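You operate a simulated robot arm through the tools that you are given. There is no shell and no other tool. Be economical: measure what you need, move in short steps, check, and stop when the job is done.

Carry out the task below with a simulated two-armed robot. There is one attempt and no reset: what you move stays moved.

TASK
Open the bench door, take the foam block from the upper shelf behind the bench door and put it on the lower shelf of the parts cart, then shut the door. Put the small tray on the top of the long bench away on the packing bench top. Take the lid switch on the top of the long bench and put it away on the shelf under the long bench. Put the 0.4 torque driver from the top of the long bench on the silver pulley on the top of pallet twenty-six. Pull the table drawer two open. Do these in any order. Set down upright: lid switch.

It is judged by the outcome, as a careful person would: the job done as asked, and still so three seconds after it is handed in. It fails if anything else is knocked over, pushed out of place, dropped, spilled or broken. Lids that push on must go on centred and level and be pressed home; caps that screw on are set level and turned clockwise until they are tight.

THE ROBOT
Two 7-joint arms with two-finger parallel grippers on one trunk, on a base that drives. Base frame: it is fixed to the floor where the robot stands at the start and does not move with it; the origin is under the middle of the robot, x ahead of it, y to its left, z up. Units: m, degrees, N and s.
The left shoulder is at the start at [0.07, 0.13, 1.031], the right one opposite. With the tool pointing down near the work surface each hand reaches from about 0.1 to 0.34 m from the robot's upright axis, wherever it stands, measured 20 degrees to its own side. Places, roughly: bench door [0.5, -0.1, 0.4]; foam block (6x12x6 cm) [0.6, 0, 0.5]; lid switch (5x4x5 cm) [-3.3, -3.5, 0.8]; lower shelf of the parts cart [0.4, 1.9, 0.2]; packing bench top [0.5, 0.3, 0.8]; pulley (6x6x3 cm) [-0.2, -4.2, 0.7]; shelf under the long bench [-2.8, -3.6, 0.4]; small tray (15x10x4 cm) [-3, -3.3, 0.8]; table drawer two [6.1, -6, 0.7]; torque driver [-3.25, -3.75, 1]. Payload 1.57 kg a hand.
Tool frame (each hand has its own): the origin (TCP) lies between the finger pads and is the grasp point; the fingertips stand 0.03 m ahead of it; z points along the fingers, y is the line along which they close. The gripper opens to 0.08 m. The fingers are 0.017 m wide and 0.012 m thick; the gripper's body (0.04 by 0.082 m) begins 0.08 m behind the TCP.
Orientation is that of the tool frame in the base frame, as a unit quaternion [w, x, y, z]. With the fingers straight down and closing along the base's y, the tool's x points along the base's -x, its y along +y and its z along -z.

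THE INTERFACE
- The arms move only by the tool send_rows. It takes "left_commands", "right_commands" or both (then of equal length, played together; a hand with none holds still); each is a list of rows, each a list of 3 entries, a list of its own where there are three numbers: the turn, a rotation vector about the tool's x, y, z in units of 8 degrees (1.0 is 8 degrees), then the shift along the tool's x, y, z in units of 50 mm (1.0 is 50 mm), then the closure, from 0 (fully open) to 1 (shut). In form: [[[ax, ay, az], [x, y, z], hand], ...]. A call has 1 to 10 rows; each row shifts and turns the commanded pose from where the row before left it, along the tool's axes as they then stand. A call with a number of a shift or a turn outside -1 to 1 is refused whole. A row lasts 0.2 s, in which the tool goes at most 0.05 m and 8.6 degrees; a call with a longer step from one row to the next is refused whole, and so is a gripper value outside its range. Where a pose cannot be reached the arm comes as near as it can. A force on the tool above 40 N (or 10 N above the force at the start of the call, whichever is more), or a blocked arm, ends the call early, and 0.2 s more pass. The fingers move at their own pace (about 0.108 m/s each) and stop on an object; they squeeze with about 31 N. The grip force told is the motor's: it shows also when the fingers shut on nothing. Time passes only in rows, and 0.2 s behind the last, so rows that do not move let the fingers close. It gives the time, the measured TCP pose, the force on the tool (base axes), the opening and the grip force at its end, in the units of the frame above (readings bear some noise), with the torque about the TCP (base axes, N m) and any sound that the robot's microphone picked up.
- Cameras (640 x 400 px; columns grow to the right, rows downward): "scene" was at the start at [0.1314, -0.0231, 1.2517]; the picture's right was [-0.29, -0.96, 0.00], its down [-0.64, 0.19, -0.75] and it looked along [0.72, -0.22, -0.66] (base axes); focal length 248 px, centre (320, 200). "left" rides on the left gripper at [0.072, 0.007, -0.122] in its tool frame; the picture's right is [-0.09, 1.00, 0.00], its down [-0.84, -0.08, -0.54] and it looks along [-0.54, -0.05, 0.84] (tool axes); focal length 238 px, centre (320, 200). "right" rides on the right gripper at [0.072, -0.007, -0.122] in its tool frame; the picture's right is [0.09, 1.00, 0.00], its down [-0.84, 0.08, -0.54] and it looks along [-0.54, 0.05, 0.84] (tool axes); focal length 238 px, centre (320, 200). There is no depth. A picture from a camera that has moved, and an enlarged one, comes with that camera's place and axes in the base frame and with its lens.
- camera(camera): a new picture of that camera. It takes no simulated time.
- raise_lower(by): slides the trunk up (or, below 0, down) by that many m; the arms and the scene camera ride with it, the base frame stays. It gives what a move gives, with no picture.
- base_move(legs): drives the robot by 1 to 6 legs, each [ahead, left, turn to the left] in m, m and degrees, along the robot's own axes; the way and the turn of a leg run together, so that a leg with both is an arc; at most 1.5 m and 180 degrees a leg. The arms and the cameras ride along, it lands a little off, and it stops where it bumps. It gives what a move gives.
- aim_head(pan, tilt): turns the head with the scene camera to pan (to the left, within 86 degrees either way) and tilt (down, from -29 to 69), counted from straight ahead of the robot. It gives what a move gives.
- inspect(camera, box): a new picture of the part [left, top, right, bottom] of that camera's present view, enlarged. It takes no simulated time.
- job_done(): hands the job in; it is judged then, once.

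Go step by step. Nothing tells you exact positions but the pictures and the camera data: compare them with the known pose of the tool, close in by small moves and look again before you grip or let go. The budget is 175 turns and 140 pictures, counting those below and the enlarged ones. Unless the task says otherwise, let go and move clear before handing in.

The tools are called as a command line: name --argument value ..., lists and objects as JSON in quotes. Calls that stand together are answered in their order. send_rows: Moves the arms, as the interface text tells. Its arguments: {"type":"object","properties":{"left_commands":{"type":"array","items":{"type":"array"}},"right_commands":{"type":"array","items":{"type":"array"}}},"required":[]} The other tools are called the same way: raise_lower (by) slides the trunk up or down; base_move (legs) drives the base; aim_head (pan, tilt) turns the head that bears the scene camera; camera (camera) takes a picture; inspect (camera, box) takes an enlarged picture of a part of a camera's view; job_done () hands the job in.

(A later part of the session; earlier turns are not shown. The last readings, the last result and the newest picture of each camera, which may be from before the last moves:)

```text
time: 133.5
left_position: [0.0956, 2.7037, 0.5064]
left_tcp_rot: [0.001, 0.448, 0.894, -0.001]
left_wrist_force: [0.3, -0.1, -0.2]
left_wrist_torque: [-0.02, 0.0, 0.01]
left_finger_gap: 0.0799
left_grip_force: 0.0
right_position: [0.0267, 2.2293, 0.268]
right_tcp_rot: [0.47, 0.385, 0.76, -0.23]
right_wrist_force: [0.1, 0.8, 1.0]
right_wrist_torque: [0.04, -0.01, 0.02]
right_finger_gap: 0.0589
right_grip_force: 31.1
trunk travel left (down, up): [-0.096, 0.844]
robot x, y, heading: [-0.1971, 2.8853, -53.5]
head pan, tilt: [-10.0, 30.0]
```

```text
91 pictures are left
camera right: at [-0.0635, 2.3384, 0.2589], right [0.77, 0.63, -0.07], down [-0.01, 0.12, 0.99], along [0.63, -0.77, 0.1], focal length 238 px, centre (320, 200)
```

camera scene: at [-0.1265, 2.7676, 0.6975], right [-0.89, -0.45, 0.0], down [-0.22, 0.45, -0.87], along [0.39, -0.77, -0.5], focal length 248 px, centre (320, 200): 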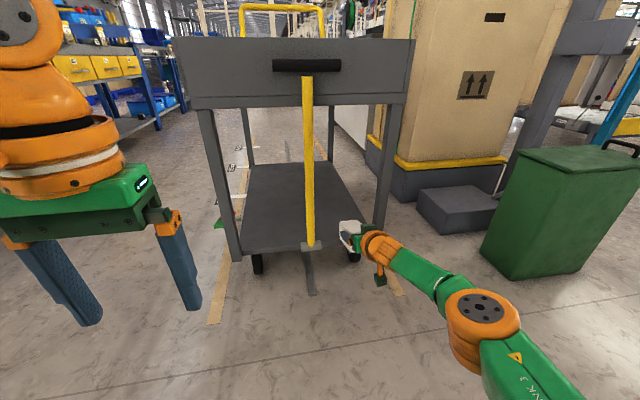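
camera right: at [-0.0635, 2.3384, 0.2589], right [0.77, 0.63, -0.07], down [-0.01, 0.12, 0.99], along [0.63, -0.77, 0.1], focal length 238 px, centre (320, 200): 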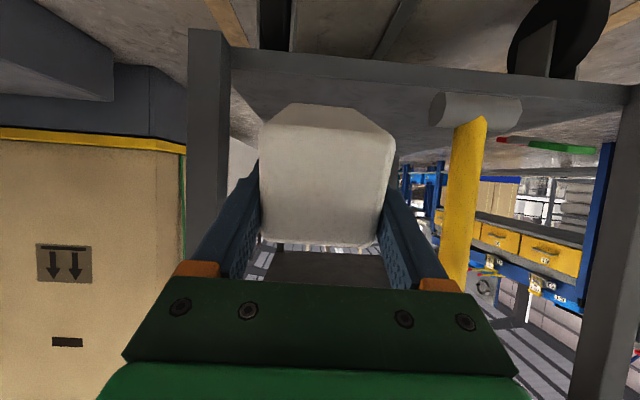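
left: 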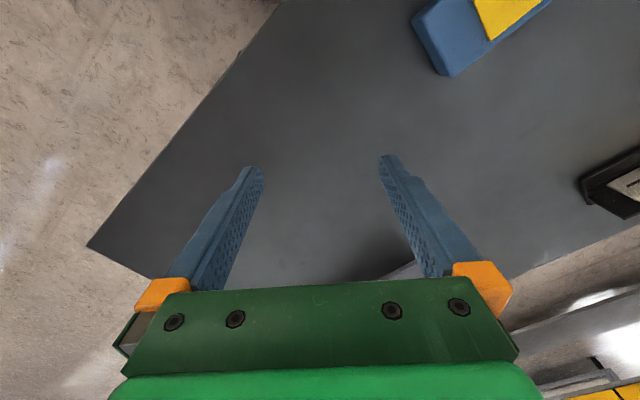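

Corridor is n 1.267–1.482, hand at 1.357. I'll nudge 1 cm left and drive in 0.26 m.

base_move --legs '[[0.25, 0.012, 0]]'

camera --camera "scene"

camera --camera "right"

```text
time: 135.3
left_position: [0.2537, 2.5077, 0.5048]
left_tcp_rot: [0.001, 0.451, 0.893, -0.001]
left_wrist_force: [0.0, 0.0, 0.9]
left_wrist_torque: [0.01, -0.04, 0.01]
left_finger_gap: 0.0799
left_grip_force: 0.1
right_position: [0.1834, 2.0337, 0.2692]
right_tcp_rot: [0.469, 0.386, 0.76, -0.231]
right_wrist_force: [-0.1, 0.7, 0.1]
right_wrist_torque: [0.01, 0.0, -0.01]
right_finger_gap: 0.059
right_grip_force: 31.2
trunk travel left (down, up): [-0.096, 0.844]
robot x, y, heading: [-0.0392, 2.69, -53.8]
head pan, tilt: [-10.0, 30.0]
```

```text
90 pictures are left
camera scene: at [0.0324, 2.5717, 0.6974], right [-0.9, -0.44, 0.0], down [-0.22, 0.45, -0.87], along [0.38, -0.78, -0.5], focal length 248 px, centre (320, 200)
```

scene: 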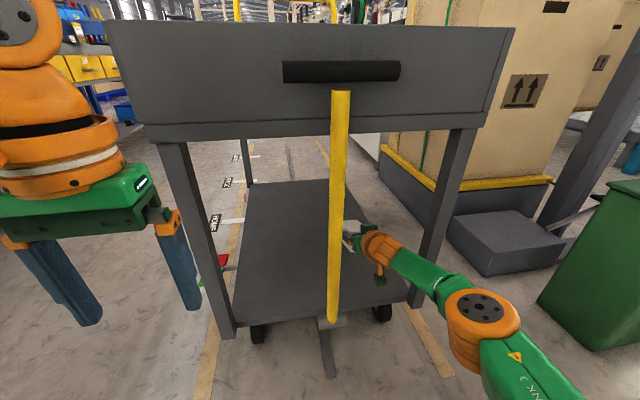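

```text
89 pictures are left
camera right: at [0.094, 2.1424, 0.2589], right [0.78, 0.63, -0.07], down [-0.01, 0.12, 0.99], along [0.63, -0.77, 0.1], focal length 238 px, centre (320, 200)
```

right: 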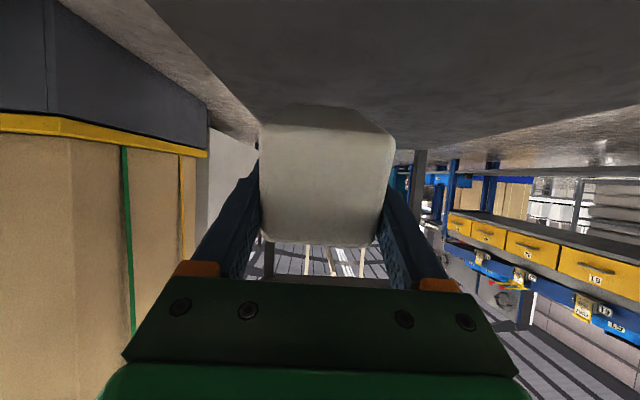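

The block is over the shelf. I'll lower with the arm until it touches and settles.

send_rows --right_commands '[[[0, 0, 0], [0.18, 0, 0.09], 1], [[0, 0, 0], [0.18, 0, 0.09], 1], [[0, 0, 0], [0.18, 0, 0.09], 1], [[0, 0, 0], [0.1, 0, 0.05], 1], [[0, 0, 0], [0.1, 0, 0.05], 1], [[0, 0, 0], [0.1, 0, 0.05], 1]]'

camera --camera "right"

```text
time: 136.7
left_position: [0.2542, 2.5077, 0.5073]
left_tcp_rot: [0.002, 0.449, 0.893, -0.001]
left_wrist_force: [-0.3, 1.0, 0.5]
left_wrist_torque: [-0.02, 0.01, -0.01]
left_finger_gap: 0.0801
left_grip_force: 0.1
right_position: [0.1802, 2.04, 0.2287]
right_tcp_rot: [0.473, 0.385, 0.757, -0.234]
right_wrist_force: [0.9, -2.5, 9.9]
right_wrist_torque: [-0.91, -0.19, 0.01]
right_finger_gap: 0.0592
right_grip_force: 30.9
right hand out of reach, approached as far as the arm can: row 4, 6
trunk travel left (down, up): [-0.096, 0.844]
robot x, y, heading: [-0.0357, 2.6923, -53.6]
head pan, tilt: [-10.0, 30.0]
```

```text
88 pictures are left
camera right: at [0.0912, 2.1484, 0.2172], right [0.78, 0.63, -0.07], down [-0.01, 0.13, 0.99], along [0.63, -0.77, 0.11], focal length 238 px, centre (320, 200)
```

right: 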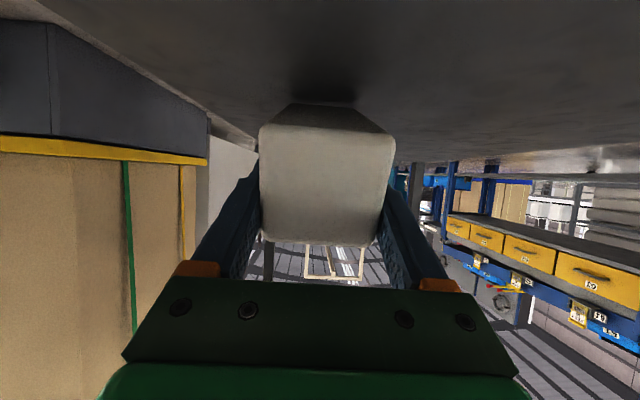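

Front edge touches (10 N). A bit more lowering should let the block pivot flat.

raise_lower --by -0.015

inspect --camera "scene" --box '[290, 180, 450, 280]'

```text
time: 137.3
left_position: [0.2536, 2.5072, 0.4915]
left_tcp_rot: [0.003, 0.45, 0.893, -0.002]
left_wrist_force: [-0.7, 0.2, 0.3]
left_wrist_torque: [0.03, -0.02, 0.01]
left_finger_gap: 0.0801
left_grip_force: 0.0
right_position: [0.1794, 2.0406, 0.213]
right_tcp_rot: [0.471, 0.385, 0.758, -0.233]
right_wrist_force: [-2.4, 1.8, 13.7]
right_wrist_torque: [-0.92, -0.3, -0.1]
right_finger_gap: 0.0594
right_grip_force: 30.9
trunk travel left (down, up): [-0.081, 0.859]
robot x, y, heading: [-0.0361, 2.6919, -53.7]
head pan, tilt: [-10.0, 30.0]
```

```text
4.00 times, centred on (370, 230) of scene
camera zoom: at [0.0313, 2.5746, 0.6831], right [-0.9, -0.44, 0.0], down [-0.22, 0.44, -0.87], along [0.39, -0.78, -0.5], focal length 993 px, centre (120, 80)
```

zoom: 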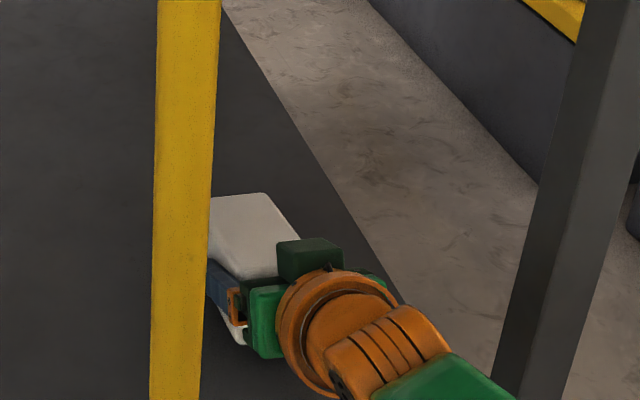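

The block pivoted. A final small lowering, then release.

raise_lower --by -0.008

send_rows --right_commands '[[[0, 0, 0], [0, 0, 0], 0], [[0, 0, 0], [0, 0, 0], 0], [[0, 0, 0], [0, 0, 0], 0]]'

inspect --camera "scene" --box '[290, 180, 450, 280]'

camera --camera "right"

```text
time: 137.9
left_position: [0.2548, 2.5082, 0.4835]
left_tcp_rot: [0.004, 0.45, 0.893, -0.001]
left_wrist_force: [0.6, 1.0, 0.1]
left_wrist_torque: [-0.01, 0.02, -0.01]
left_finger_gap: 0.0796
left_grip_force: 0.0
right_position: [0.181, 2.0402, 0.2042]
right_tcp_rot: [0.471, 0.385, 0.759, -0.232]
right_wrist_force: [-2.1, 1.1, 11.2]
right_wrist_torque: [-0.94, -0.22, -0.09]
right_finger_gap: 0.0591
right_grip_force: 30.8
trunk travel left (down, up): [-0.073, 0.867]
robot x, y, heading: [-0.0367, 2.6937, -53.6]
head pan, tilt: [-10.0, 30.0]
```

```text
time: 138.7
left_position: [0.2545, 2.5064, 0.4819]
left_tcp_rot: [0.001, 0.45, 0.893, -0.001]
left_wrist_force: [0.1, 0.6, 0.0]
left_wrist_torque: [0.03, 0.01, 0.0]
left_finger_gap: 0.0798
left_grip_force: 0.0
right_position: [0.1813, 2.0396, 0.2007]
right_tcp_rot: [0.47, 0.386, 0.76, -0.231]
right_wrist_force: [-0.3, -0.5, 0.4]
right_wrist_torque: [0.0, 0.01, -0.03]
right_finger_gap: 0.08
right_grip_force: 0.1
trunk travel left (down, up): [-0.073, 0.867]
robot x, y, heading: [-0.0386, 2.6978, -53.6]
head pan, tilt: [-10.0, 30.0]
```

```text
4.00 times, centred on (370, 230) of scene
camera zoom: at [0.0324, 2.5718, 0.6744], right [-0.9, -0.44, 0.0], down [-0.22, 0.45, -0.87], along [0.38, -0.78, -0.5], focal length 993 px, centre (120, 80)
```

zoom: 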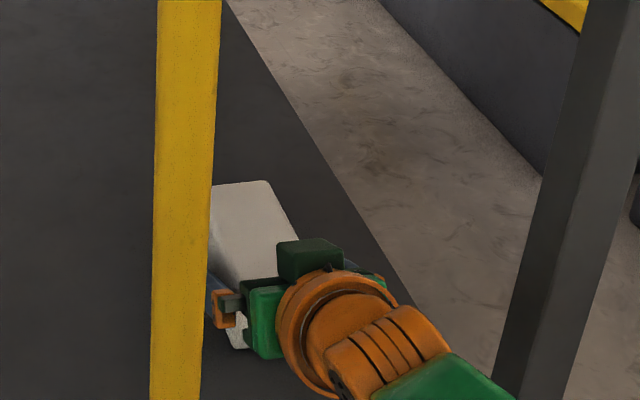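

```text
85 pictures are left
camera right: at [0.0912, 2.1488, 0.1912], right [0.78, 0.63, -0.07], down [-0.01, 0.12, 0.99], along [0.63, -0.77, 0.1], focal length 238 px, centre (320, 200)
```

right: 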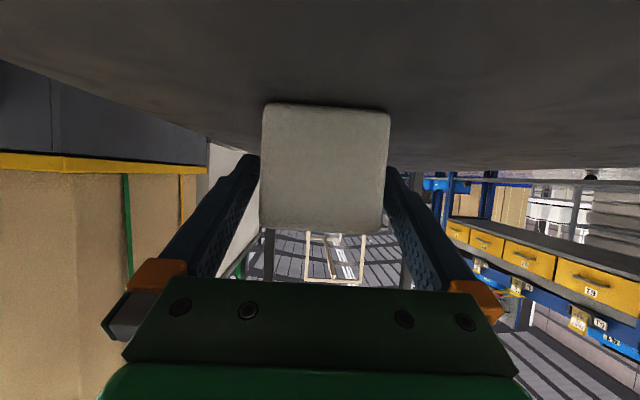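

The foam lies flat on the lower shelf. I'll back out, raise, and look for a route to the long bench.

raise_lower --by 0.02

base_move --legs '[[-0.7, 0, 0]]'

raise_lower --by 0.4

raise_lower --by 0.2

aim_head --pan -60 --tilt 10

camera --camera "scene"

```text
time: 139.4
left_position: [0.2538, 2.5065, 0.5014]
left_tcp_rot: [0.001, 0.45, 0.893, 0.0]
left_wrist_force: [0.1, 0.1, -0.8]
left_wrist_torque: [0.03, 0.01, 0.0]
left_finger_gap: 0.0801
left_grip_force: 0.0
right_position: [0.1812, 2.0393, 0.2215]
right_tcp_rot: [0.47, 0.386, 0.76, -0.231]
right_wrist_force: [-0.7, 0.4, 0.3]
right_wrist_torque: [0.01, 0.0, 0.0]
right_finger_gap: 0.0801
right_grip_force: 0.0
trunk travel left (down, up): [-0.093, 0.847]
robot x, y, heading: [-0.0429, 2.6925, -53.6]
head pan, tilt: [-10.0, 30.0]
```

```text
time: 143.2
left_position: [-0.161, 3.0701, 0.5034]
left_tcp_rot: [0.002, 0.446, 0.895, 0.0]
left_wrist_force: [0.5, 0.3, -0.6]
left_wrist_torque: [-0.02, -0.01, 0.0]
left_finger_gap: 0.08
left_grip_force: 0.1
right_position: [-0.2304, 2.6026, 0.2211]
right_tcp_rot: [0.471, 0.383, 0.761, -0.229]
right_wrist_force: [-0.3, -0.1, -0.4]
right_wrist_torque: [-0.01, -0.02, -0.01]
right_finger_gap: 0.0801
right_grip_force: 0.1
trunk travel left (down, up): [-0.093, 0.847]
robot x, y, heading: [-0.4562, 3.2534, -53.1]
head pan, tilt: [-10.0, 30.0]
```

```text
time: 147.0
left_position: [-0.1598, 3.0706, 0.9027]
left_tcp_rot: [0.001, 0.446, 0.895, -0.001]
left_wrist_force: [-1.3, -0.4, 0.4]
left_wrist_torque: [-0.03, 0.0, 0.04]
left_finger_gap: 0.0799
left_grip_force: 0.0
right_position: [-0.2306, 2.602, 0.622]
right_tcp_rot: [0.471, 0.382, 0.762, -0.229]
right_wrist_force: [-0.4, -0.6, -0.1]
right_wrist_torque: [-0.03, 0.0, 0.0]
right_finger_gap: 0.0797
right_grip_force: 0.0
trunk travel left (down, up): [-0.493, 0.447]
robot x, y, heading: [-0.4521, 3.2518, -53.2]
head pan, tilt: [-10.0, 30.0]
```

```text
time: 149.2
left_position: [-0.1605, 3.0699, 1.1029]
left_tcp_rot: [0.002, 0.446, 0.895, -0.001]
left_wrist_force: [0.1, -0.8, -0.8]
left_wrist_torque: [-0.02, -0.01, -0.02]
left_finger_gap: 0.0802
left_grip_force: 0.1
right_position: [-0.2302, 2.6027, 0.8218]
right_tcp_rot: [0.471, 0.382, 0.762, -0.229]
right_wrist_force: [0.6, -0.4, -0.4]
right_wrist_torque: [0.01, 0.01, -0.02]
right_finger_gap: 0.0801
right_grip_force: 0.1
trunk travel left (down, up): [-0.693, 0.247]
robot x, y, heading: [-0.4529, 3.2524, -53.2]
head pan, tilt: [-10.0, 30.0]
```

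```text
time: 150.4
left_position: [-0.1618, 3.0696, 1.1023]
left_tcp_rot: [0.002, 0.447, 0.895, 0.0]
left_wrist_force: [1.0, -0.9, -1.2]
left_wrist_torque: [0.02, 0.02, 0.01]
left_finger_gap: 0.08
left_grip_force: 0.0
right_position: [-0.2302, 2.6026, 0.8228]
right_tcp_rot: [0.471, 0.382, 0.761, -0.229]
right_wrist_force: [-0.9, 0.5, 0.6]
right_wrist_torque: [0.02, 0.0, 0.0]
right_finger_gap: 0.0801
right_grip_force: 0.2
trunk travel left (down, up): [-0.693, 0.247]
robot x, y, heading: [-0.454, 3.2515, -53.1]
head pan, tilt: [-60.0, 10.0]
```

```text
84 pictures are left
camera scene: at [-0.4608, 3.1282, 1.3268], right [-0.92, 0.39, 0.0], down [0.07, 0.16, -0.98], along [-0.39, -0.91, -0.17], focal length 248 px, centre (320, 200)
```

scene: 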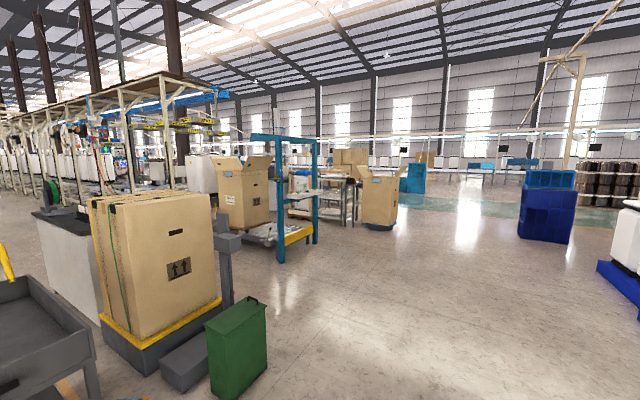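

The way west is open around the blue station frame. I'll tuck the right hand back down and drive southwest.

send_rows --right_commands '[[[0, 1, 0], [0.27, 0, -0.53], 0], [[0, 1, 0], [0.34, 0, -0.49], 0], [[0, 1, 0], [0.41, 0, -0.44], 0], [[0, 1, 0], [0.47, 0, -0.38], 0], [[0, 1, 0], [0.51, 0, -0.31], 0], [[0, 1, 0], [0.55, 0, -0.23], 0], [[0, 1, 0], [0.58, 0, -0.16], 0], [[0, 0.9, 0], [0.6, 0, -0.07], 0], [[0, 0, 0], [0, 0, -0.7], 0], [[0, 0, 0], [0, 0, -0.7], 0]]'

base_move --legs '[[0, 0, -79], [1.4, 0, 0], [1.4, 0, 0]]'

aim_head --pan 20 --tilt 10

camera --camera "scene"

```text
time: 152.6
left_position: [-0.1603, 3.0702, 1.103]
left_tcp_rot: [0.001, 0.446, 0.895, -0.001]
left_wrist_force: [-0.6, -0.8, -0.4]
left_wrist_torque: [0.01, 0.01, 0.0]
left_finger_gap: 0.0798
left_grip_force: 0.0
right_position: [-0.3774, 2.7933, 0.8919]
right_tcp_rot: [0.002, 0.445, 0.895, 0.006]
right_wrist_force: [0.3, 0.6, 0.3]
right_wrist_torque: [0.03, -0.04, -0.04]
right_finger_gap: 0.08
right_grip_force: 0.1
trunk travel left (down, up): [-0.693, 0.247]
robot x, y, heading: [-0.4568, 3.2558, -53.1]
head pan, tilt: [-60.0, 10.0]
```

```text
time: 169.5
left_position: [-2.4831, 0.877, 1.1026]
left_tcp_rot: [0.001, 0.917, 0.399, -0.001]
left_wrist_force: [-0.1, 0.5, 0.5]
left_wrist_torque: [0.0, -0.02, -0.01]
left_finger_gap: 0.0802
left_grip_force: 0.2
right_position: [-2.7938, 1.0416, 0.8913]
right_tcp_rot: [0.005, 0.917, 0.399, 0.003]
right_wrist_force: [0.4, 0.3, -0.1]
right_wrist_torque: [0.01, 0.01, 0.02]
right_finger_gap: 0.08
right_grip_force: 0.0
trunk travel left (down, up): [-0.693, 0.247]
robot x, y, heading: [-2.3508, 1.1957, -133.2]
head pan, tilt: [-60.0, 10.0]
```

```text
time: 171.1
left_position: [-2.4833, 0.8768, 1.1022]
left_tcp_rot: [0.001, 0.917, 0.399, -0.002]
left_wrist_force: [0.2, 0.2, 0.3]
left_wrist_torque: [0.0, 0.02, -0.01]
left_finger_gap: 0.0799
left_grip_force: 0.0
right_position: [-2.7937, 1.0408, 0.8911]
right_tcp_rot: [0.005, 0.917, 0.399, 0.003]
right_wrist_force: [-0.3, -0.2, 0.0]
right_wrist_torque: [-0.02, -0.03, 0.02]
right_finger_gap: 0.0796
right_grip_force: 0.1
trunk travel left (down, up): [-0.693, 0.247]
robot x, y, heading: [-2.3576, 1.1996, -133.4]
head pan, tilt: [20.0, 10.0]
```

```text
83 pictures are left
camera scene: at [-2.4247, 1.0774, 1.3268], right [-0.92, 0.39, 0.0], down [0.07, 0.16, -0.98], along [-0.39, -0.91, -0.17], focal length 248 px, centre (320, 200)
```

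scene: 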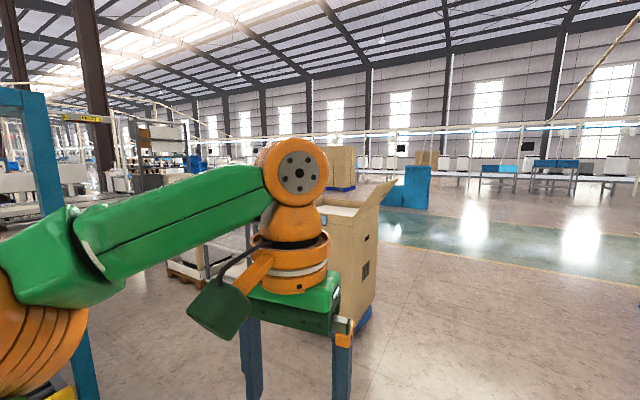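

aim_head --pan 70 --tilt 15

camera --camera "scene"

```text
time: 172.2
left_position: [-2.4836, 0.8766, 1.103]
left_tcp_rot: [0.001, 0.917, 0.398, -0.002]
left_wrist_force: [1.3, -0.5, -0.3]
left_wrist_torque: [-0.03, 0.0, 0.03]
left_finger_gap: 0.0801
left_grip_force: 0.1
right_position: [-2.7944, 1.0414, 0.891]
right_tcp_rot: [0.005, 0.916, 0.4, 0.003]
right_wrist_force: [0.3, -0.7, -0.1]
right_wrist_torque: [0.0, -0.02, 0.02]
right_finger_gap: 0.08
right_grip_force: 0.1
trunk travel left (down, up): [-0.693, 0.247]
robot x, y, heading: [-2.3554, 1.1995, -133.2]
head pan, tilt: [70.0, 15.0]
```

```text
82 pictures are left
camera scene: at [-2.346, 1.0795, 1.3187], right [-0.89, -0.45, 0.0], down [-0.12, 0.23, -0.97], along [0.44, -0.86, -0.26], focal length 248 px, centre (320, 200)
```

scene: 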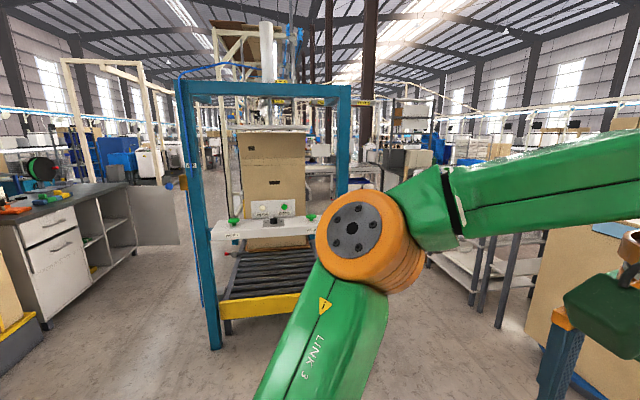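

The direct way is blocked by conveyor and tables; I'll swing wide west around the open carton.

base_move --legs '[[0, 0, -23], [1.3, 0, 0], [1.3, 0, 0], [0, 0, 66]]'

aim_head --pan 0 --tilt 12

camera --camera "scene"

aim_head --pan 48 --tilt 12

camera --camera "scene"

```text
time: 188.9
left_position: [-4.5955, -0.1477, 1.1044]
left_tcp_rot: [0.002, 0.707, 0.707, -0.001]
left_wrist_force: [0.2, 0.3, -0.6]
left_wrist_torque: [0.03, -0.01, 0.01]
left_finger_gap: 0.0799
left_grip_force: 0.0
right_position: [-4.9354, -0.2375, 0.8908]
right_tcp_rot: [0.004, 0.707, 0.707, 0.005]
right_wrist_force: [0.3, -0.2, 0.4]
right_wrist_torque: [0.03, -0.01, 0.01]
right_finger_gap: 0.0799
right_grip_force: 0.0
trunk travel left (down, up): [-0.693, 0.247]
robot x, y, heading: [-4.7218, 0.1773, -90.0]
head pan, tilt: [70.0, 15.0]
```

```text
time: 190.3
left_position: [-4.5954, -0.1458, 1.1025]
left_tcp_rot: [0.001, 0.707, 0.707, -0.001]
left_wrist_force: [-0.2, 0.1, -0.2]
left_wrist_torque: [-0.05, 0.01, -0.03]
left_finger_gap: 0.0798
left_grip_force: 0.1
right_position: [-4.934, -0.2384, 0.8912]
right_tcp_rot: [0.004, 0.707, 0.707, 0.004]
right_wrist_force: [-0.4, 0.0, 0.4]
right_wrist_torque: [0.01, 0.01, 0.02]
right_finger_gap: 0.08
right_grip_force: 0.1
trunk travel left (down, up): [-0.693, 0.247]
robot x, y, heading: [-4.72, 0.1723, -90.1]
head pan, tilt: [0.0, 12.0]
```

```text
81 pictures are left
camera scene: at [-4.7196, 0.0336, 1.3236], right [-1.0, 0.0, 0.0], down [0.0, 0.21, -0.98], along [0.0, -0.98, -0.21], focal length 248 px, centre (320, 200)
```

scene: 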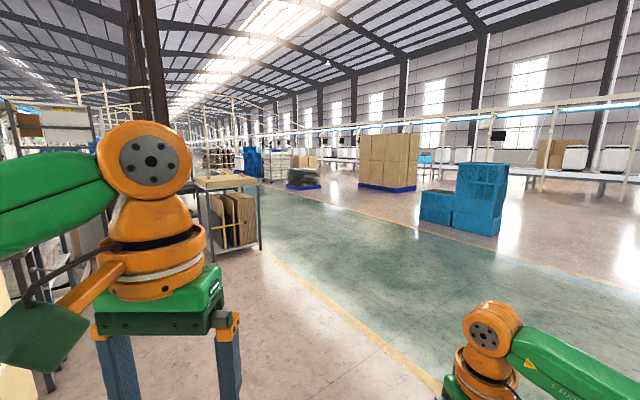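

```text
time: 191.5
left_position: [-4.5944, -0.1481, 1.1045]
left_tcp_rot: [0.001, 0.707, 0.707, -0.001]
left_wrist_force: [-0.2, -0.4, -0.5]
left_wrist_torque: [0.0, 0.03, -0.02]
left_finger_gap: 0.08
left_grip_force: 0.1
right_position: [-4.9352, -0.2391, 0.8906]
right_tcp_rot: [0.004, 0.707, 0.707, 0.006]
right_wrist_force: [-0.1, 0.2, -0.5]
right_wrist_torque: [-0.03, 0.01, 0.01]
right_finger_gap: 0.0801
right_grip_force: 0.0
trunk travel left (down, up): [-0.693, 0.247]
robot x, y, heading: [-4.7189, 0.1805, -90.0]
head pan, tilt: [48.0, 12.0]
```

```text
80 pictures are left
camera scene: at [-4.6505, 0.0642, 1.3236], right [-0.67, -0.74, 0.0], down [-0.15, 0.14, -0.98], along [0.72, -0.66, -0.21], focal length 248 px, centre (320, 200)
```

scene: 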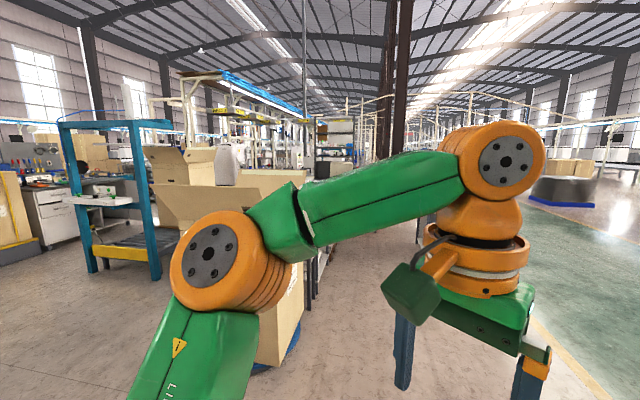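

The long bench's end appears at about (-3.7,-2.85), axes parallel to the packing bench. I'll drive down the walkway and face its southwest side.

base_move --legs '[[1.5, 0, 0], [1.5, 0, 0], [0.9, 0, 0], [0, 0, 127]]'

aim_head --pan 0 --tilt 15

camera --camera "scene"

```text
time: 215.5
left_position: [-4.6675, -3.4283, 1.1026]
left_tcp_rot: [0.002, -0.296, 0.955, 0.001]
left_wrist_force: [0.4, -0.3, 0.9]
left_wrist_torque: [0.0, -0.01, 0.01]
left_finger_gap: 0.08
left_grip_force: 0.0
right_position: [-4.4008, -3.6573, 0.8909]
right_tcp_rot: [-0.003, -0.297, 0.955, 0.006]
right_wrist_force: [-0.7, 0.1, 0.0]
right_wrist_torque: [0.0, 0.0, -0.01]
right_finger_gap: 0.0799
right_grip_force: 0.1
trunk travel left (down, up): [-0.693, 0.247]
robot x, y, heading: [-4.8617, -3.7184, 34.1]
head pan, tilt: [48.0, 12.0]
```

```text
time: 216.7
left_position: [-4.6666, -3.4278, 1.1022]
left_tcp_rot: [0.002, -0.296, 0.955, 0.0]
left_wrist_force: [0.3, -1.3, 0.4]
left_wrist_torque: [-0.01, 0.01, -0.04]
left_finger_gap: 0.0802
left_grip_force: 0.1
right_position: [-4.3986, -3.6573, 0.891]
right_tcp_rot: [-0.002, -0.297, 0.955, 0.005]
right_wrist_force: [0.1, -0.4, -0.9]
right_wrist_torque: [0.02, -0.03, -0.01]
right_finger_gap: 0.0798
right_grip_force: 0.1
trunk travel left (down, up): [-0.693, 0.247]
robot x, y, heading: [-4.8659, -3.7181, 34.3]
head pan, tilt: [0.0, 15.0]
```

```text
79 pictures are left
camera scene: at [-4.7433, -3.6327, 1.3187], right [0.56, -0.83, 0.0], down [-0.21, -0.15, -0.97], along [0.8, 0.55, -0.26], focal length 248 px, centre (320, 200)
```

scene: 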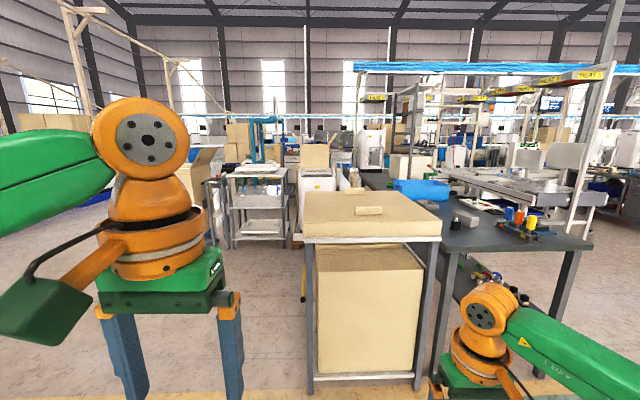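

inspect --camera "scene" --box '[360, 140, 620, 300]'

```text
2.46 times, centred on (490, 220) of scene
camera zoom: at [-4.7433, -3.6327, 1.3187], right [0.56, -0.83, 0.0], down [-0.21, -0.15, -0.97], along [0.8, 0.55, -0.26], focal length 611 px, centre (-98, 151)
```

zoom: 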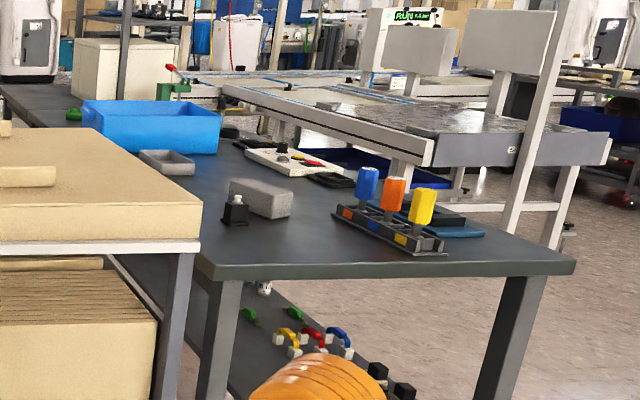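

The long bench carries a small grey tray, a black lid switch with a white roller, and a rack of blue/orange/yellow drivers. I'll approach the near end and read the driver labels.

base_move --legs '[[0, 0, 2.7], [0.2, -1.0, 0], [0.35, 0, 0]]'

aim_head --pan 0 --tilt 35

camera --camera "scene"

```text
time: 224.3
left_position: [-3.6267, -3.9098, 1.1029]
left_tcp_rot: [0.002, -0.315, 0.949, 0.0]
left_wrist_force: [0.2, 0.0, -0.2]
left_wrist_torque: [-0.03, 0.02, 0.02]
left_finger_gap: 0.0801
left_grip_force: 0.0
right_position: [-3.3506, -4.1287, 0.891]
right_tcp_rot: [-0.002, -0.315, 0.949, 0.006]
right_wrist_force: [-0.6, -0.1, 0.6]
right_wrist_torque: [0.01, 0.01, 0.01]
right_finger_gap: 0.0799
right_grip_force: 0.0
trunk travel left (down, up): [-0.693, 0.247]
robot x, y, heading: [-3.8139, -4.2032, 36.3]
head pan, tilt: [0.0, 15.0]
```

```text
time: 225.2
left_position: [-3.6253, -3.9091, 1.1029]
left_tcp_rot: [0.002, -0.314, 0.949, 0.0]
left_wrist_force: [-0.2, -0.1, 0.6]
left_wrist_torque: [0.0, -0.03, 0.01]
left_finger_gap: 0.0797
left_grip_force: 0.1
right_position: [-3.3503, -4.1271, 0.8907]
right_tcp_rot: [-0.003, -0.314, 0.949, 0.005]
right_wrist_force: [0.7, -0.1, 0.3]
right_wrist_torque: [0.02, 0.0, -0.02]
right_finger_gap: 0.0801
right_grip_force: 0.1
trunk travel left (down, up): [-0.693, 0.247]
robot x, y, heading: [-3.8087, -4.2006, 36.2]
head pan, tilt: [0.0, 35.0]
```

```text
77 pictures are left
camera scene: at [-3.6988, -4.119, 1.2867], right [0.59, -0.8, 0.0], down [-0.46, -0.34, -0.82], along [0.66, 0.49, -0.57], focal length 248 px, centre (320, 200)
```

scene: 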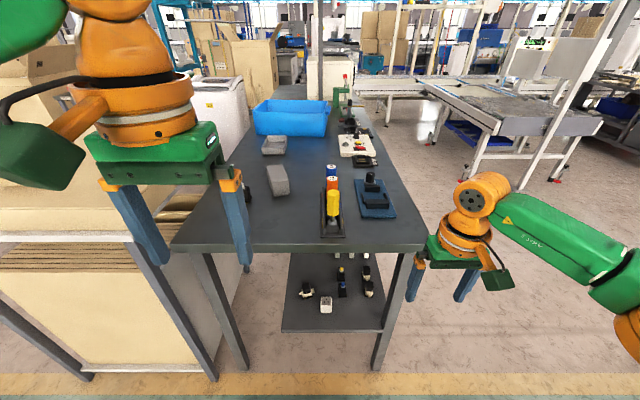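

inspect --camera "scene" --box '[230, 110, 430, 250]'

inspect --camera "scene" --box '[300, 150, 360, 245]'

```text
2.86 times, centred on (330, 180) of scene
camera zoom: at [-3.6988, -4.119, 1.2867], right [0.59, -0.8, 0.0], down [-0.46, -0.34, -0.82], along [0.66, 0.49, -0.57], focal length 709 px, centre (291, 257)
```

zoom: 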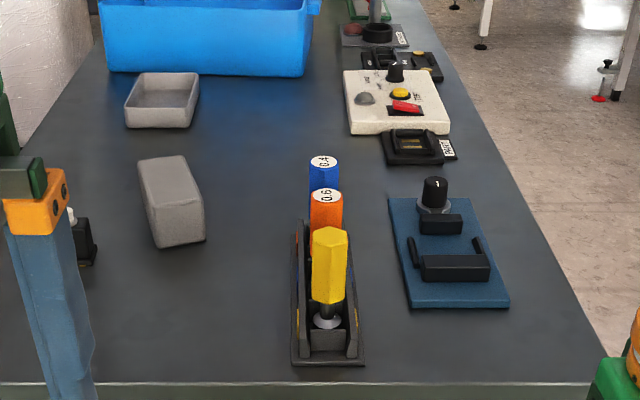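

```text
4.21 times, centred on (330, 198) of scene
camera zoom: at [-3.6988, -4.119, 1.2867], right [0.59, -0.8, 0.0], down [-0.46, -0.34, -0.82], along [0.66, 0.49, -0.57], focal length 1045 px, centre (278, 210)
```

zoom: 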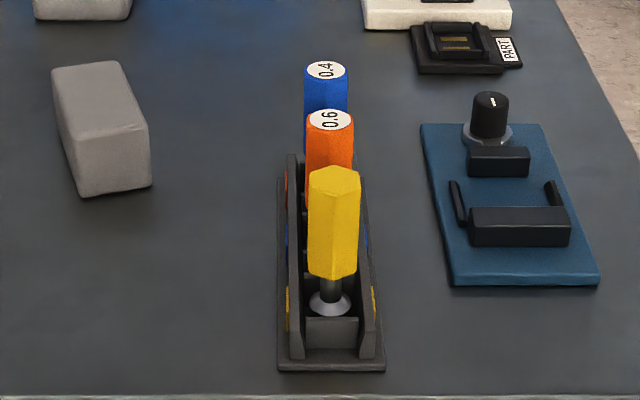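

The blue driver is the 0.4 one, at the back of the rack. I'll lift the right hand, shift it inward and test its forward reach before moving in.

send_rows --right_commands '[[[0, 0, 0], [0, 0, -0.8], 0], [[0, 0, 0], [0, 0, -0.8], 0], [[0, 0, 0], [0, 0, -0.8], 0], [[0, 0, 0], [0, 0, -0.8], 0], [[0, 0, 0], [-0.8, 0.5, 0], 0], [[0, 0, 0], [-0.8, 0.5, 0], 0]]'

base_move --legs '[[0.2, 0.11, 0.6]]'

camera --camera "right"

camera --camera "scene"

```text
time: 226.6
left_position: [-3.6259, -3.9081, 1.1028]
left_tcp_rot: [0.002, -0.314, 0.949, 0.0]
left_wrist_force: [-0.3, 0.0, 0.4]
left_wrist_torque: [-0.03, 0.0, 0.01]
left_finger_gap: 0.08
left_grip_force: 0.1
right_position: [-3.3624, -4.0611, 1.036]
right_tcp_rot: [-0.003, -0.314, 0.949, 0.005]
right_wrist_force: [0.0, 0.7, -0.6]
right_wrist_torque: [-0.02, -0.02, -0.03]
right_finger_gap: 0.0802
right_grip_force: 0.0
right hand out of reach, approached as far as the arm can: row 5, 6
trunk travel left (down, up): [-0.693, 0.247]
robot x, y, heading: [-3.8117, -4.2008, 36.5]
head pan, tilt: [0.0, 35.0]
```

```text
time: 228.3
left_position: [-3.5325, -3.7022, 1.1032]
left_tcp_rot: [0.002, -0.316, 0.949, 0.002]
left_wrist_force: [0.2, 0.9, -0.2]
left_wrist_torque: [0.04, 0.01, 0.02]
left_finger_gap: 0.0801
left_grip_force: 0.0
right_position: [-3.2675, -3.8518, 1.0365]
right_tcp_rot: [-0.002, -0.317, 0.948, 0.006]
right_wrist_force: [1.2, 0.2, 0.5]
right_wrist_torque: [-0.01, 0.04, 0.02]
right_finger_gap: 0.0798
right_grip_force: 0.1
trunk travel left (down, up): [-0.693, 0.247]
robot x, y, heading: [-3.7144, -3.9944, 36.9]
head pan, tilt: [0.0, 35.0]
```

```text
74 pictures are left
camera right: at [-3.3196, -3.9024, 1.1577], right [-0.67, 0.74, 0.01], down [0.63, 0.56, 0.54], along [0.39, 0.37, -0.84], focal length 238 px, centre (320, 200)
```

right: 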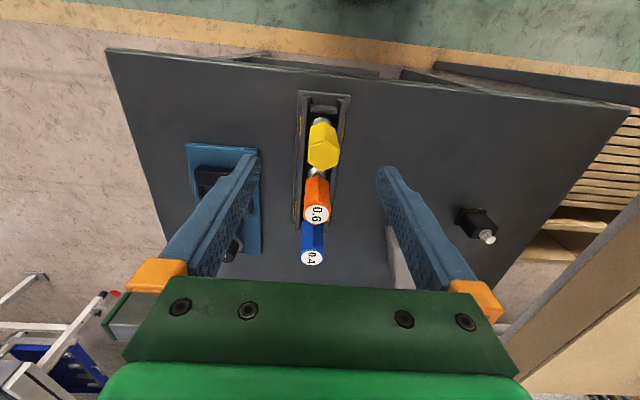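

```text
73 pictures are left
camera scene: at [-3.6035, -3.9127, 1.2869], right [0.6, -0.8, 0.0], down [-0.46, -0.34, -0.82], along [0.66, 0.49, -0.57], focal length 248 px, centre (320, 200)
```

scene: 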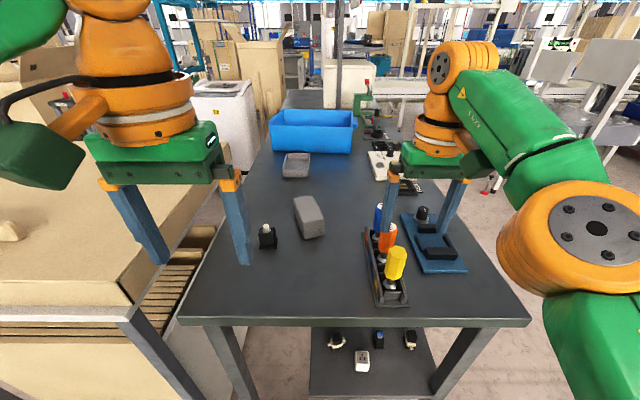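

Triangulated the blue driver's top at (-3.152,-3.755,0.946). The hand is 15 cm short, high enough to pass; I'll drive forward.

base_move --legs '[[0.15, 0.008, 0]]'

camera --camera "right"

camera --camera "scene"

```text
time: 229.7
left_position: [-3.4166, -3.6065, 1.1027]
left_tcp_rot: [0.002, -0.316, 0.949, 0.001]
left_wrist_force: [-0.4, 0.0, 0.6]
left_wrist_torque: [0.01, -0.02, 0.01]
left_finger_gap: 0.0799
left_grip_force: 0.1
right_position: [-3.1511, -3.756, 1.0385]
right_tcp_rot: [-0.002, -0.316, 0.949, 0.006]
right_wrist_force: [1.2, -0.5, 0.0]
right_wrist_torque: [0.01, -0.01, 0.03]
right_finger_gap: 0.08
right_grip_force: 0.0
trunk travel left (down, up): [-0.693, 0.247]
robot x, y, heading: [-3.5957, -3.8976, 36.8]
head pan, tilt: [0.0, 35.0]
```

```text
72 pictures are left
camera right: at [-3.2046, -3.8058, 1.1581], right [-0.67, 0.74, 0.01], down [0.63, 0.56, 0.54], along [0.4, 0.37, -0.84], focal length 238 px, centre (320, 200)
```

right: 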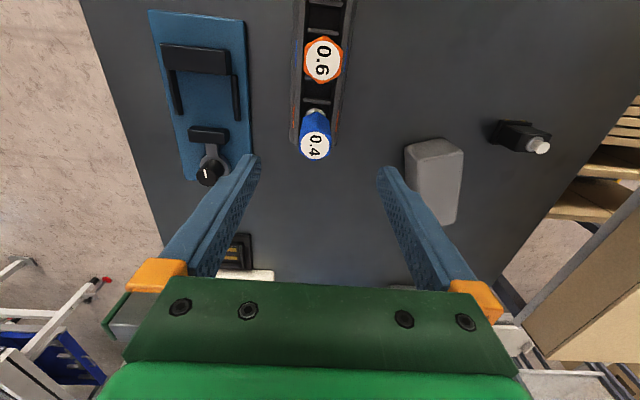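

```text
71 pictures are left
camera scene: at [-3.4887, -3.8161, 1.287], right [0.6, -0.8, 0.0], down [-0.46, -0.34, -0.82], along [0.66, 0.49, -0.57], focal length 248 px, centre (320, 200)
```

scene: 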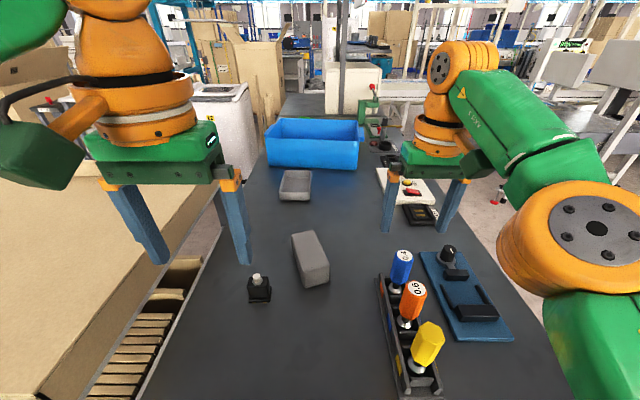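

Aligned within 6 mm. I'll correct and descend to the handle.

send_rows --right_commands '[[[0, 0, 0], [-0.13, -0.1, 0], 0], [[0, 0, 0], [0, 0, 0.6], 0], [[0, 0, 0], [0, 0, 0.6], 0], [[0, 0, 0], [0, 0, 0.6], 0]]'

camera --camera "right"

```text
time: 230.7
left_position: [-3.4146, -3.6048, 1.1028]
left_tcp_rot: [0.001, -0.316, 0.949, 0.001]
left_wrist_force: [-0.6, -0.7, 0.7]
left_wrist_torque: [0.02, 0.03, -0.02]
left_finger_gap: 0.0803
left_grip_force: 0.0
right_position: [-3.1493, -3.7544, 0.9461]
right_tcp_rot: [-0.002, -0.317, 0.948, 0.006]
right_wrist_force: [0.0, 0.3, 0.3]
right_wrist_torque: [0.01, -0.01, 0.0]
right_finger_gap: 0.0799
right_grip_force: 0.1
right hand out of reach, approached as far as the arm can: row 1
trunk travel left (down, up): [-0.693, 0.247]
robot x, y, heading: [-3.5964, -3.9008, 36.9]
head pan, tilt: [0.0, 35.0]
```

```text
70 pictures are left
camera right: at [-3.2012, -3.805, 1.0664], right [-0.67, 0.74, 0.01], down [0.63, 0.56, 0.54], along [0.39, 0.37, -0.84], focal length 238 px, centre (320, 200)
```

right: 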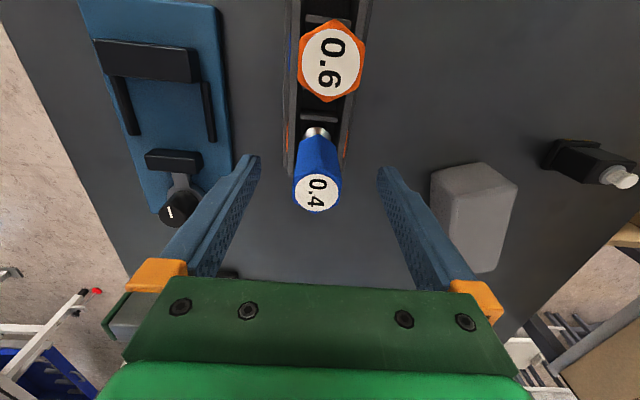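

Centred. Lower 2.5 cm more and grip.

send_rows --right_commands '[[[0, 0, 0], [0, 0, 0.5], 0], [[0, 0, 0], [0, 0, 0], 1], [[0, 0, 0], [0, 0, 0], 1], [[0, 0, 0], [0, 0, 0], 1], [[0, 0, 0], [0, 0, 0], 1]]'

send_rows --right_commands '[[[0, 0, 0], [0, 0, -0.5], 1], [[0, 0, 0], [0, 0, -0.5], 1], [[0, 0, 0], [0, 0, -0.5], 1], [[0, 0, 0], [0, 0, -0.5], 1], [[0, 0, 0], [0, 0, -0.5], 1]]'

camera --camera "scene"

```text
time: 231.9
left_position: [-3.4136, -3.6046, 1.1029]
left_tcp_rot: [0.0, -0.317, 0.949, 0.001]
left_wrist_force: [0.2, -0.7, 0.0]
left_wrist_torque: [0.02, -0.01, -0.03]
left_finger_gap: 0.0798
left_grip_force: 0.1
right_position: [-3.1485, -3.7566, 0.9206]
right_tcp_rot: [-0.003, -0.317, 0.948, 0.006]
right_wrist_force: [3.6, -3.9, 0.4]
right_wrist_torque: [-0.27, -0.31, -0.05]
right_finger_gap: 0.0301
right_grip_force: 31.3
trunk travel left (down, up): [-0.693, 0.247]
robot x, y, heading: [-3.5983, -3.8996, 36.6]
head pan, tilt: [0.0, 35.0]
```

```text
time: 233.1
left_position: [-3.415, -3.6031, 1.1036]
left_tcp_rot: [0.001, -0.316, 0.949, 0.001]
left_wrist_force: [-0.5, -0.7, -0.8]
left_wrist_torque: [0.01, 0.01, 0.02]
left_finger_gap: 0.0801
left_grip_force: 0.2
right_position: [-3.1528, -3.7571, 1.0427]
right_tcp_rot: [-0.003, -0.318, 0.948, 0.005]
right_wrist_force: [0.2, 0.1, -0.9]
right_wrist_torque: [-0.04, -0.01, -0.02]
right_finger_gap: 0.03
right_grip_force: 30.7
right hand out of reach, approached as far as the arm can: row 5
trunk travel left (down, up): [-0.693, 0.247]
robot x, y, heading: [-3.5985, -3.8981, 36.9]
head pan, tilt: [0.0, 35.0]
```

```text
69 pictures are left
camera scene: at [-3.4877, -3.814, 1.2867], right [0.6, -0.8, 0.0], down [-0.46, -0.34, -0.82], along [0.66, 0.49, -0.57], focal length 248 px, centre (320, 200)
```

scene: 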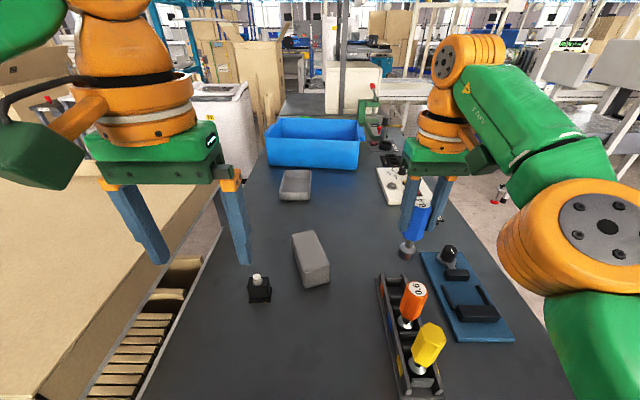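

The 0.4 driver is out, and it has a flat collar foot. Next the lid switch with the left hand: I'll retract the right hand off the table and bring the left forward over the switch.

send_rows --right_commands '[[[0, 0, 0], [0.8, -0.3, 0], 1], [[0, 0, 0], [0.8, -0.3, 0], 1], [[0, 0, 0], [0.8, -0.3, 0], 1], [[0, 0, 0], [0.8, -0.3, 0], 1], [[0, 0, 0], [0.8, -0.3, 0], 1], [[0, 0, 0], [0.8, -0.3, 0], 1]]' --left_commands '[[[0, 0, 0], [-0.5, 0, 0], 0], [[0, 0, 0], [-0.5, 0, 0], 0], [[0, 0, 0], [-0.5, 0, 0.2], 0], [[0, 0, 0], [-0.5, 0, 0.4], 0], [[0, 0, 0], [-0.5, 0, 0.6], 0], [[0, 0, 0], [0, 0, 0.6], 0]]'

camera --camera "left"

camera --camera "scene"

```text
time: 234.5
left_position: [-3.3223, -3.537, 1.0101]
left_tcp_rot: [0.002, -0.317, 0.948, 0.001]
left_wrist_force: [-0.8, 0.2, 0.1]
left_wrist_torque: [0.03, -0.04, 0.0]
left_finger_gap: 0.0801
left_grip_force: 0.1
left hand out of reach, approached as far as the arm can: row 5
right_position: [-3.294, -3.969, 1.0396]
right_tcp_rot: [-0.003, -0.317, 0.948, 0.006]
right_wrist_force: [-0.9, -0.7, -1.5]
right_wrist_torque: [0.03, -0.03, -0.03]
right_finger_gap: 0.0297
right_grip_force: 30.6
right hand out of reach, approached as far as the arm can: row 6
trunk travel left (down, up): [-0.693, 0.247]
robot x, y, heading: [-3.5984, -3.8992, 36.7]
head pan, tilt: [0.0, 35.0]
```

```text
68 pictures are left
camera left: at [-3.3848, -3.5758, 1.1325], right [-0.52, 0.85, 0.0], down [0.71, 0.44, 0.55], along [0.47, 0.29, -0.84], focal length 238 px, centre (320, 200)
```

left: 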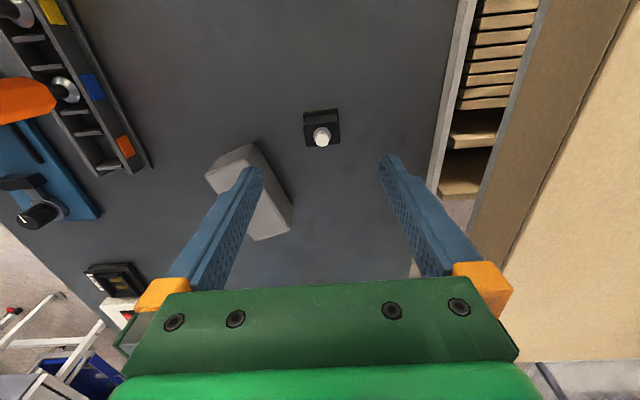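

```text
67 pictures are left
camera scene: at [-3.4892, -3.8151, 1.287], right [0.6, -0.8, 0.0], down [-0.46, -0.34, -0.82], along [0.66, 0.49, -0.57], focal length 248 px, centre (320, 200)
```

scene: 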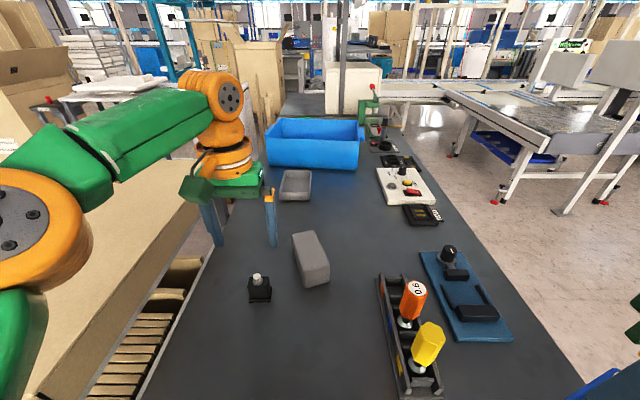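

The switch is centred under the left hand. I'll lower the trunk 8 cm (driver stays above table level) and the arm the rest.

raise_lower --by -0.08

send_rows --left_commands '[[[0, 0, 0], [0, 0, 0.3], 0], [[0, 0, 0], [0, 0, 0.3], 0], [[0, 0, 0], [0, 0, 0.2], 0]]'

camera --camera "left"

```text
time: 235.6
left_position: [-3.3206, -3.5364, 0.9296]
left_tcp_rot: [0.002, -0.317, 0.949, 0.0]
left_wrist_force: [0.4, -0.3, 0.5]
left_wrist_torque: [0.0, -0.01, 0.02]
left_finger_gap: 0.0798
left_grip_force: 0.0
right_position: [-3.2924, -3.9679, 0.9593]
right_tcp_rot: [-0.003, -0.317, 0.948, 0.005]
right_wrist_force: [0.0, -1.7, -1.9]
right_wrist_torque: [0.03, -0.01, -0.01]
right_finger_gap: 0.0299
right_grip_force: 31.1
trunk travel left (down, up): [-0.613, 0.327]
robot x, y, heading: [-3.5938, -3.898, 36.8]
head pan, tilt: [0.0, 35.0]
```

```text
time: 236.4
left_position: [-3.3192, -3.536, 0.8903]
left_tcp_rot: [0.002, -0.317, 0.949, 0.001]
left_wrist_force: [0.3, -0.1, -0.4]
left_wrist_torque: [0.01, 0.02, 0.02]
left_finger_gap: 0.08
left_grip_force: 0.1
right_position: [-3.2922, -3.9678, 0.9578]
right_tcp_rot: [-0.003, -0.316, 0.949, 0.006]
right_wrist_force: [1.2, -0.3, -2.0]
right_wrist_torque: [0.01, 0.0, 0.0]
right_finger_gap: 0.0304
right_grip_force: 30.8
trunk travel left (down, up): [-0.613, 0.327]
robot x, y, heading: [-3.5976, -3.8984, 36.7]
head pan, tilt: [0.0, 35.0]
```

```text
66 pictures are left
camera left: at [-3.3817, -3.5747, 1.012], right [-0.53, 0.85, 0.0], down [0.71, 0.44, 0.54], along [0.46, 0.29, -0.84], focal length 238 px, centre (320, 200)
```

left: 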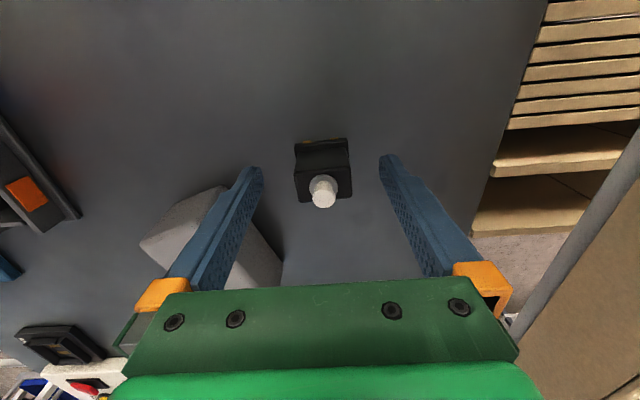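

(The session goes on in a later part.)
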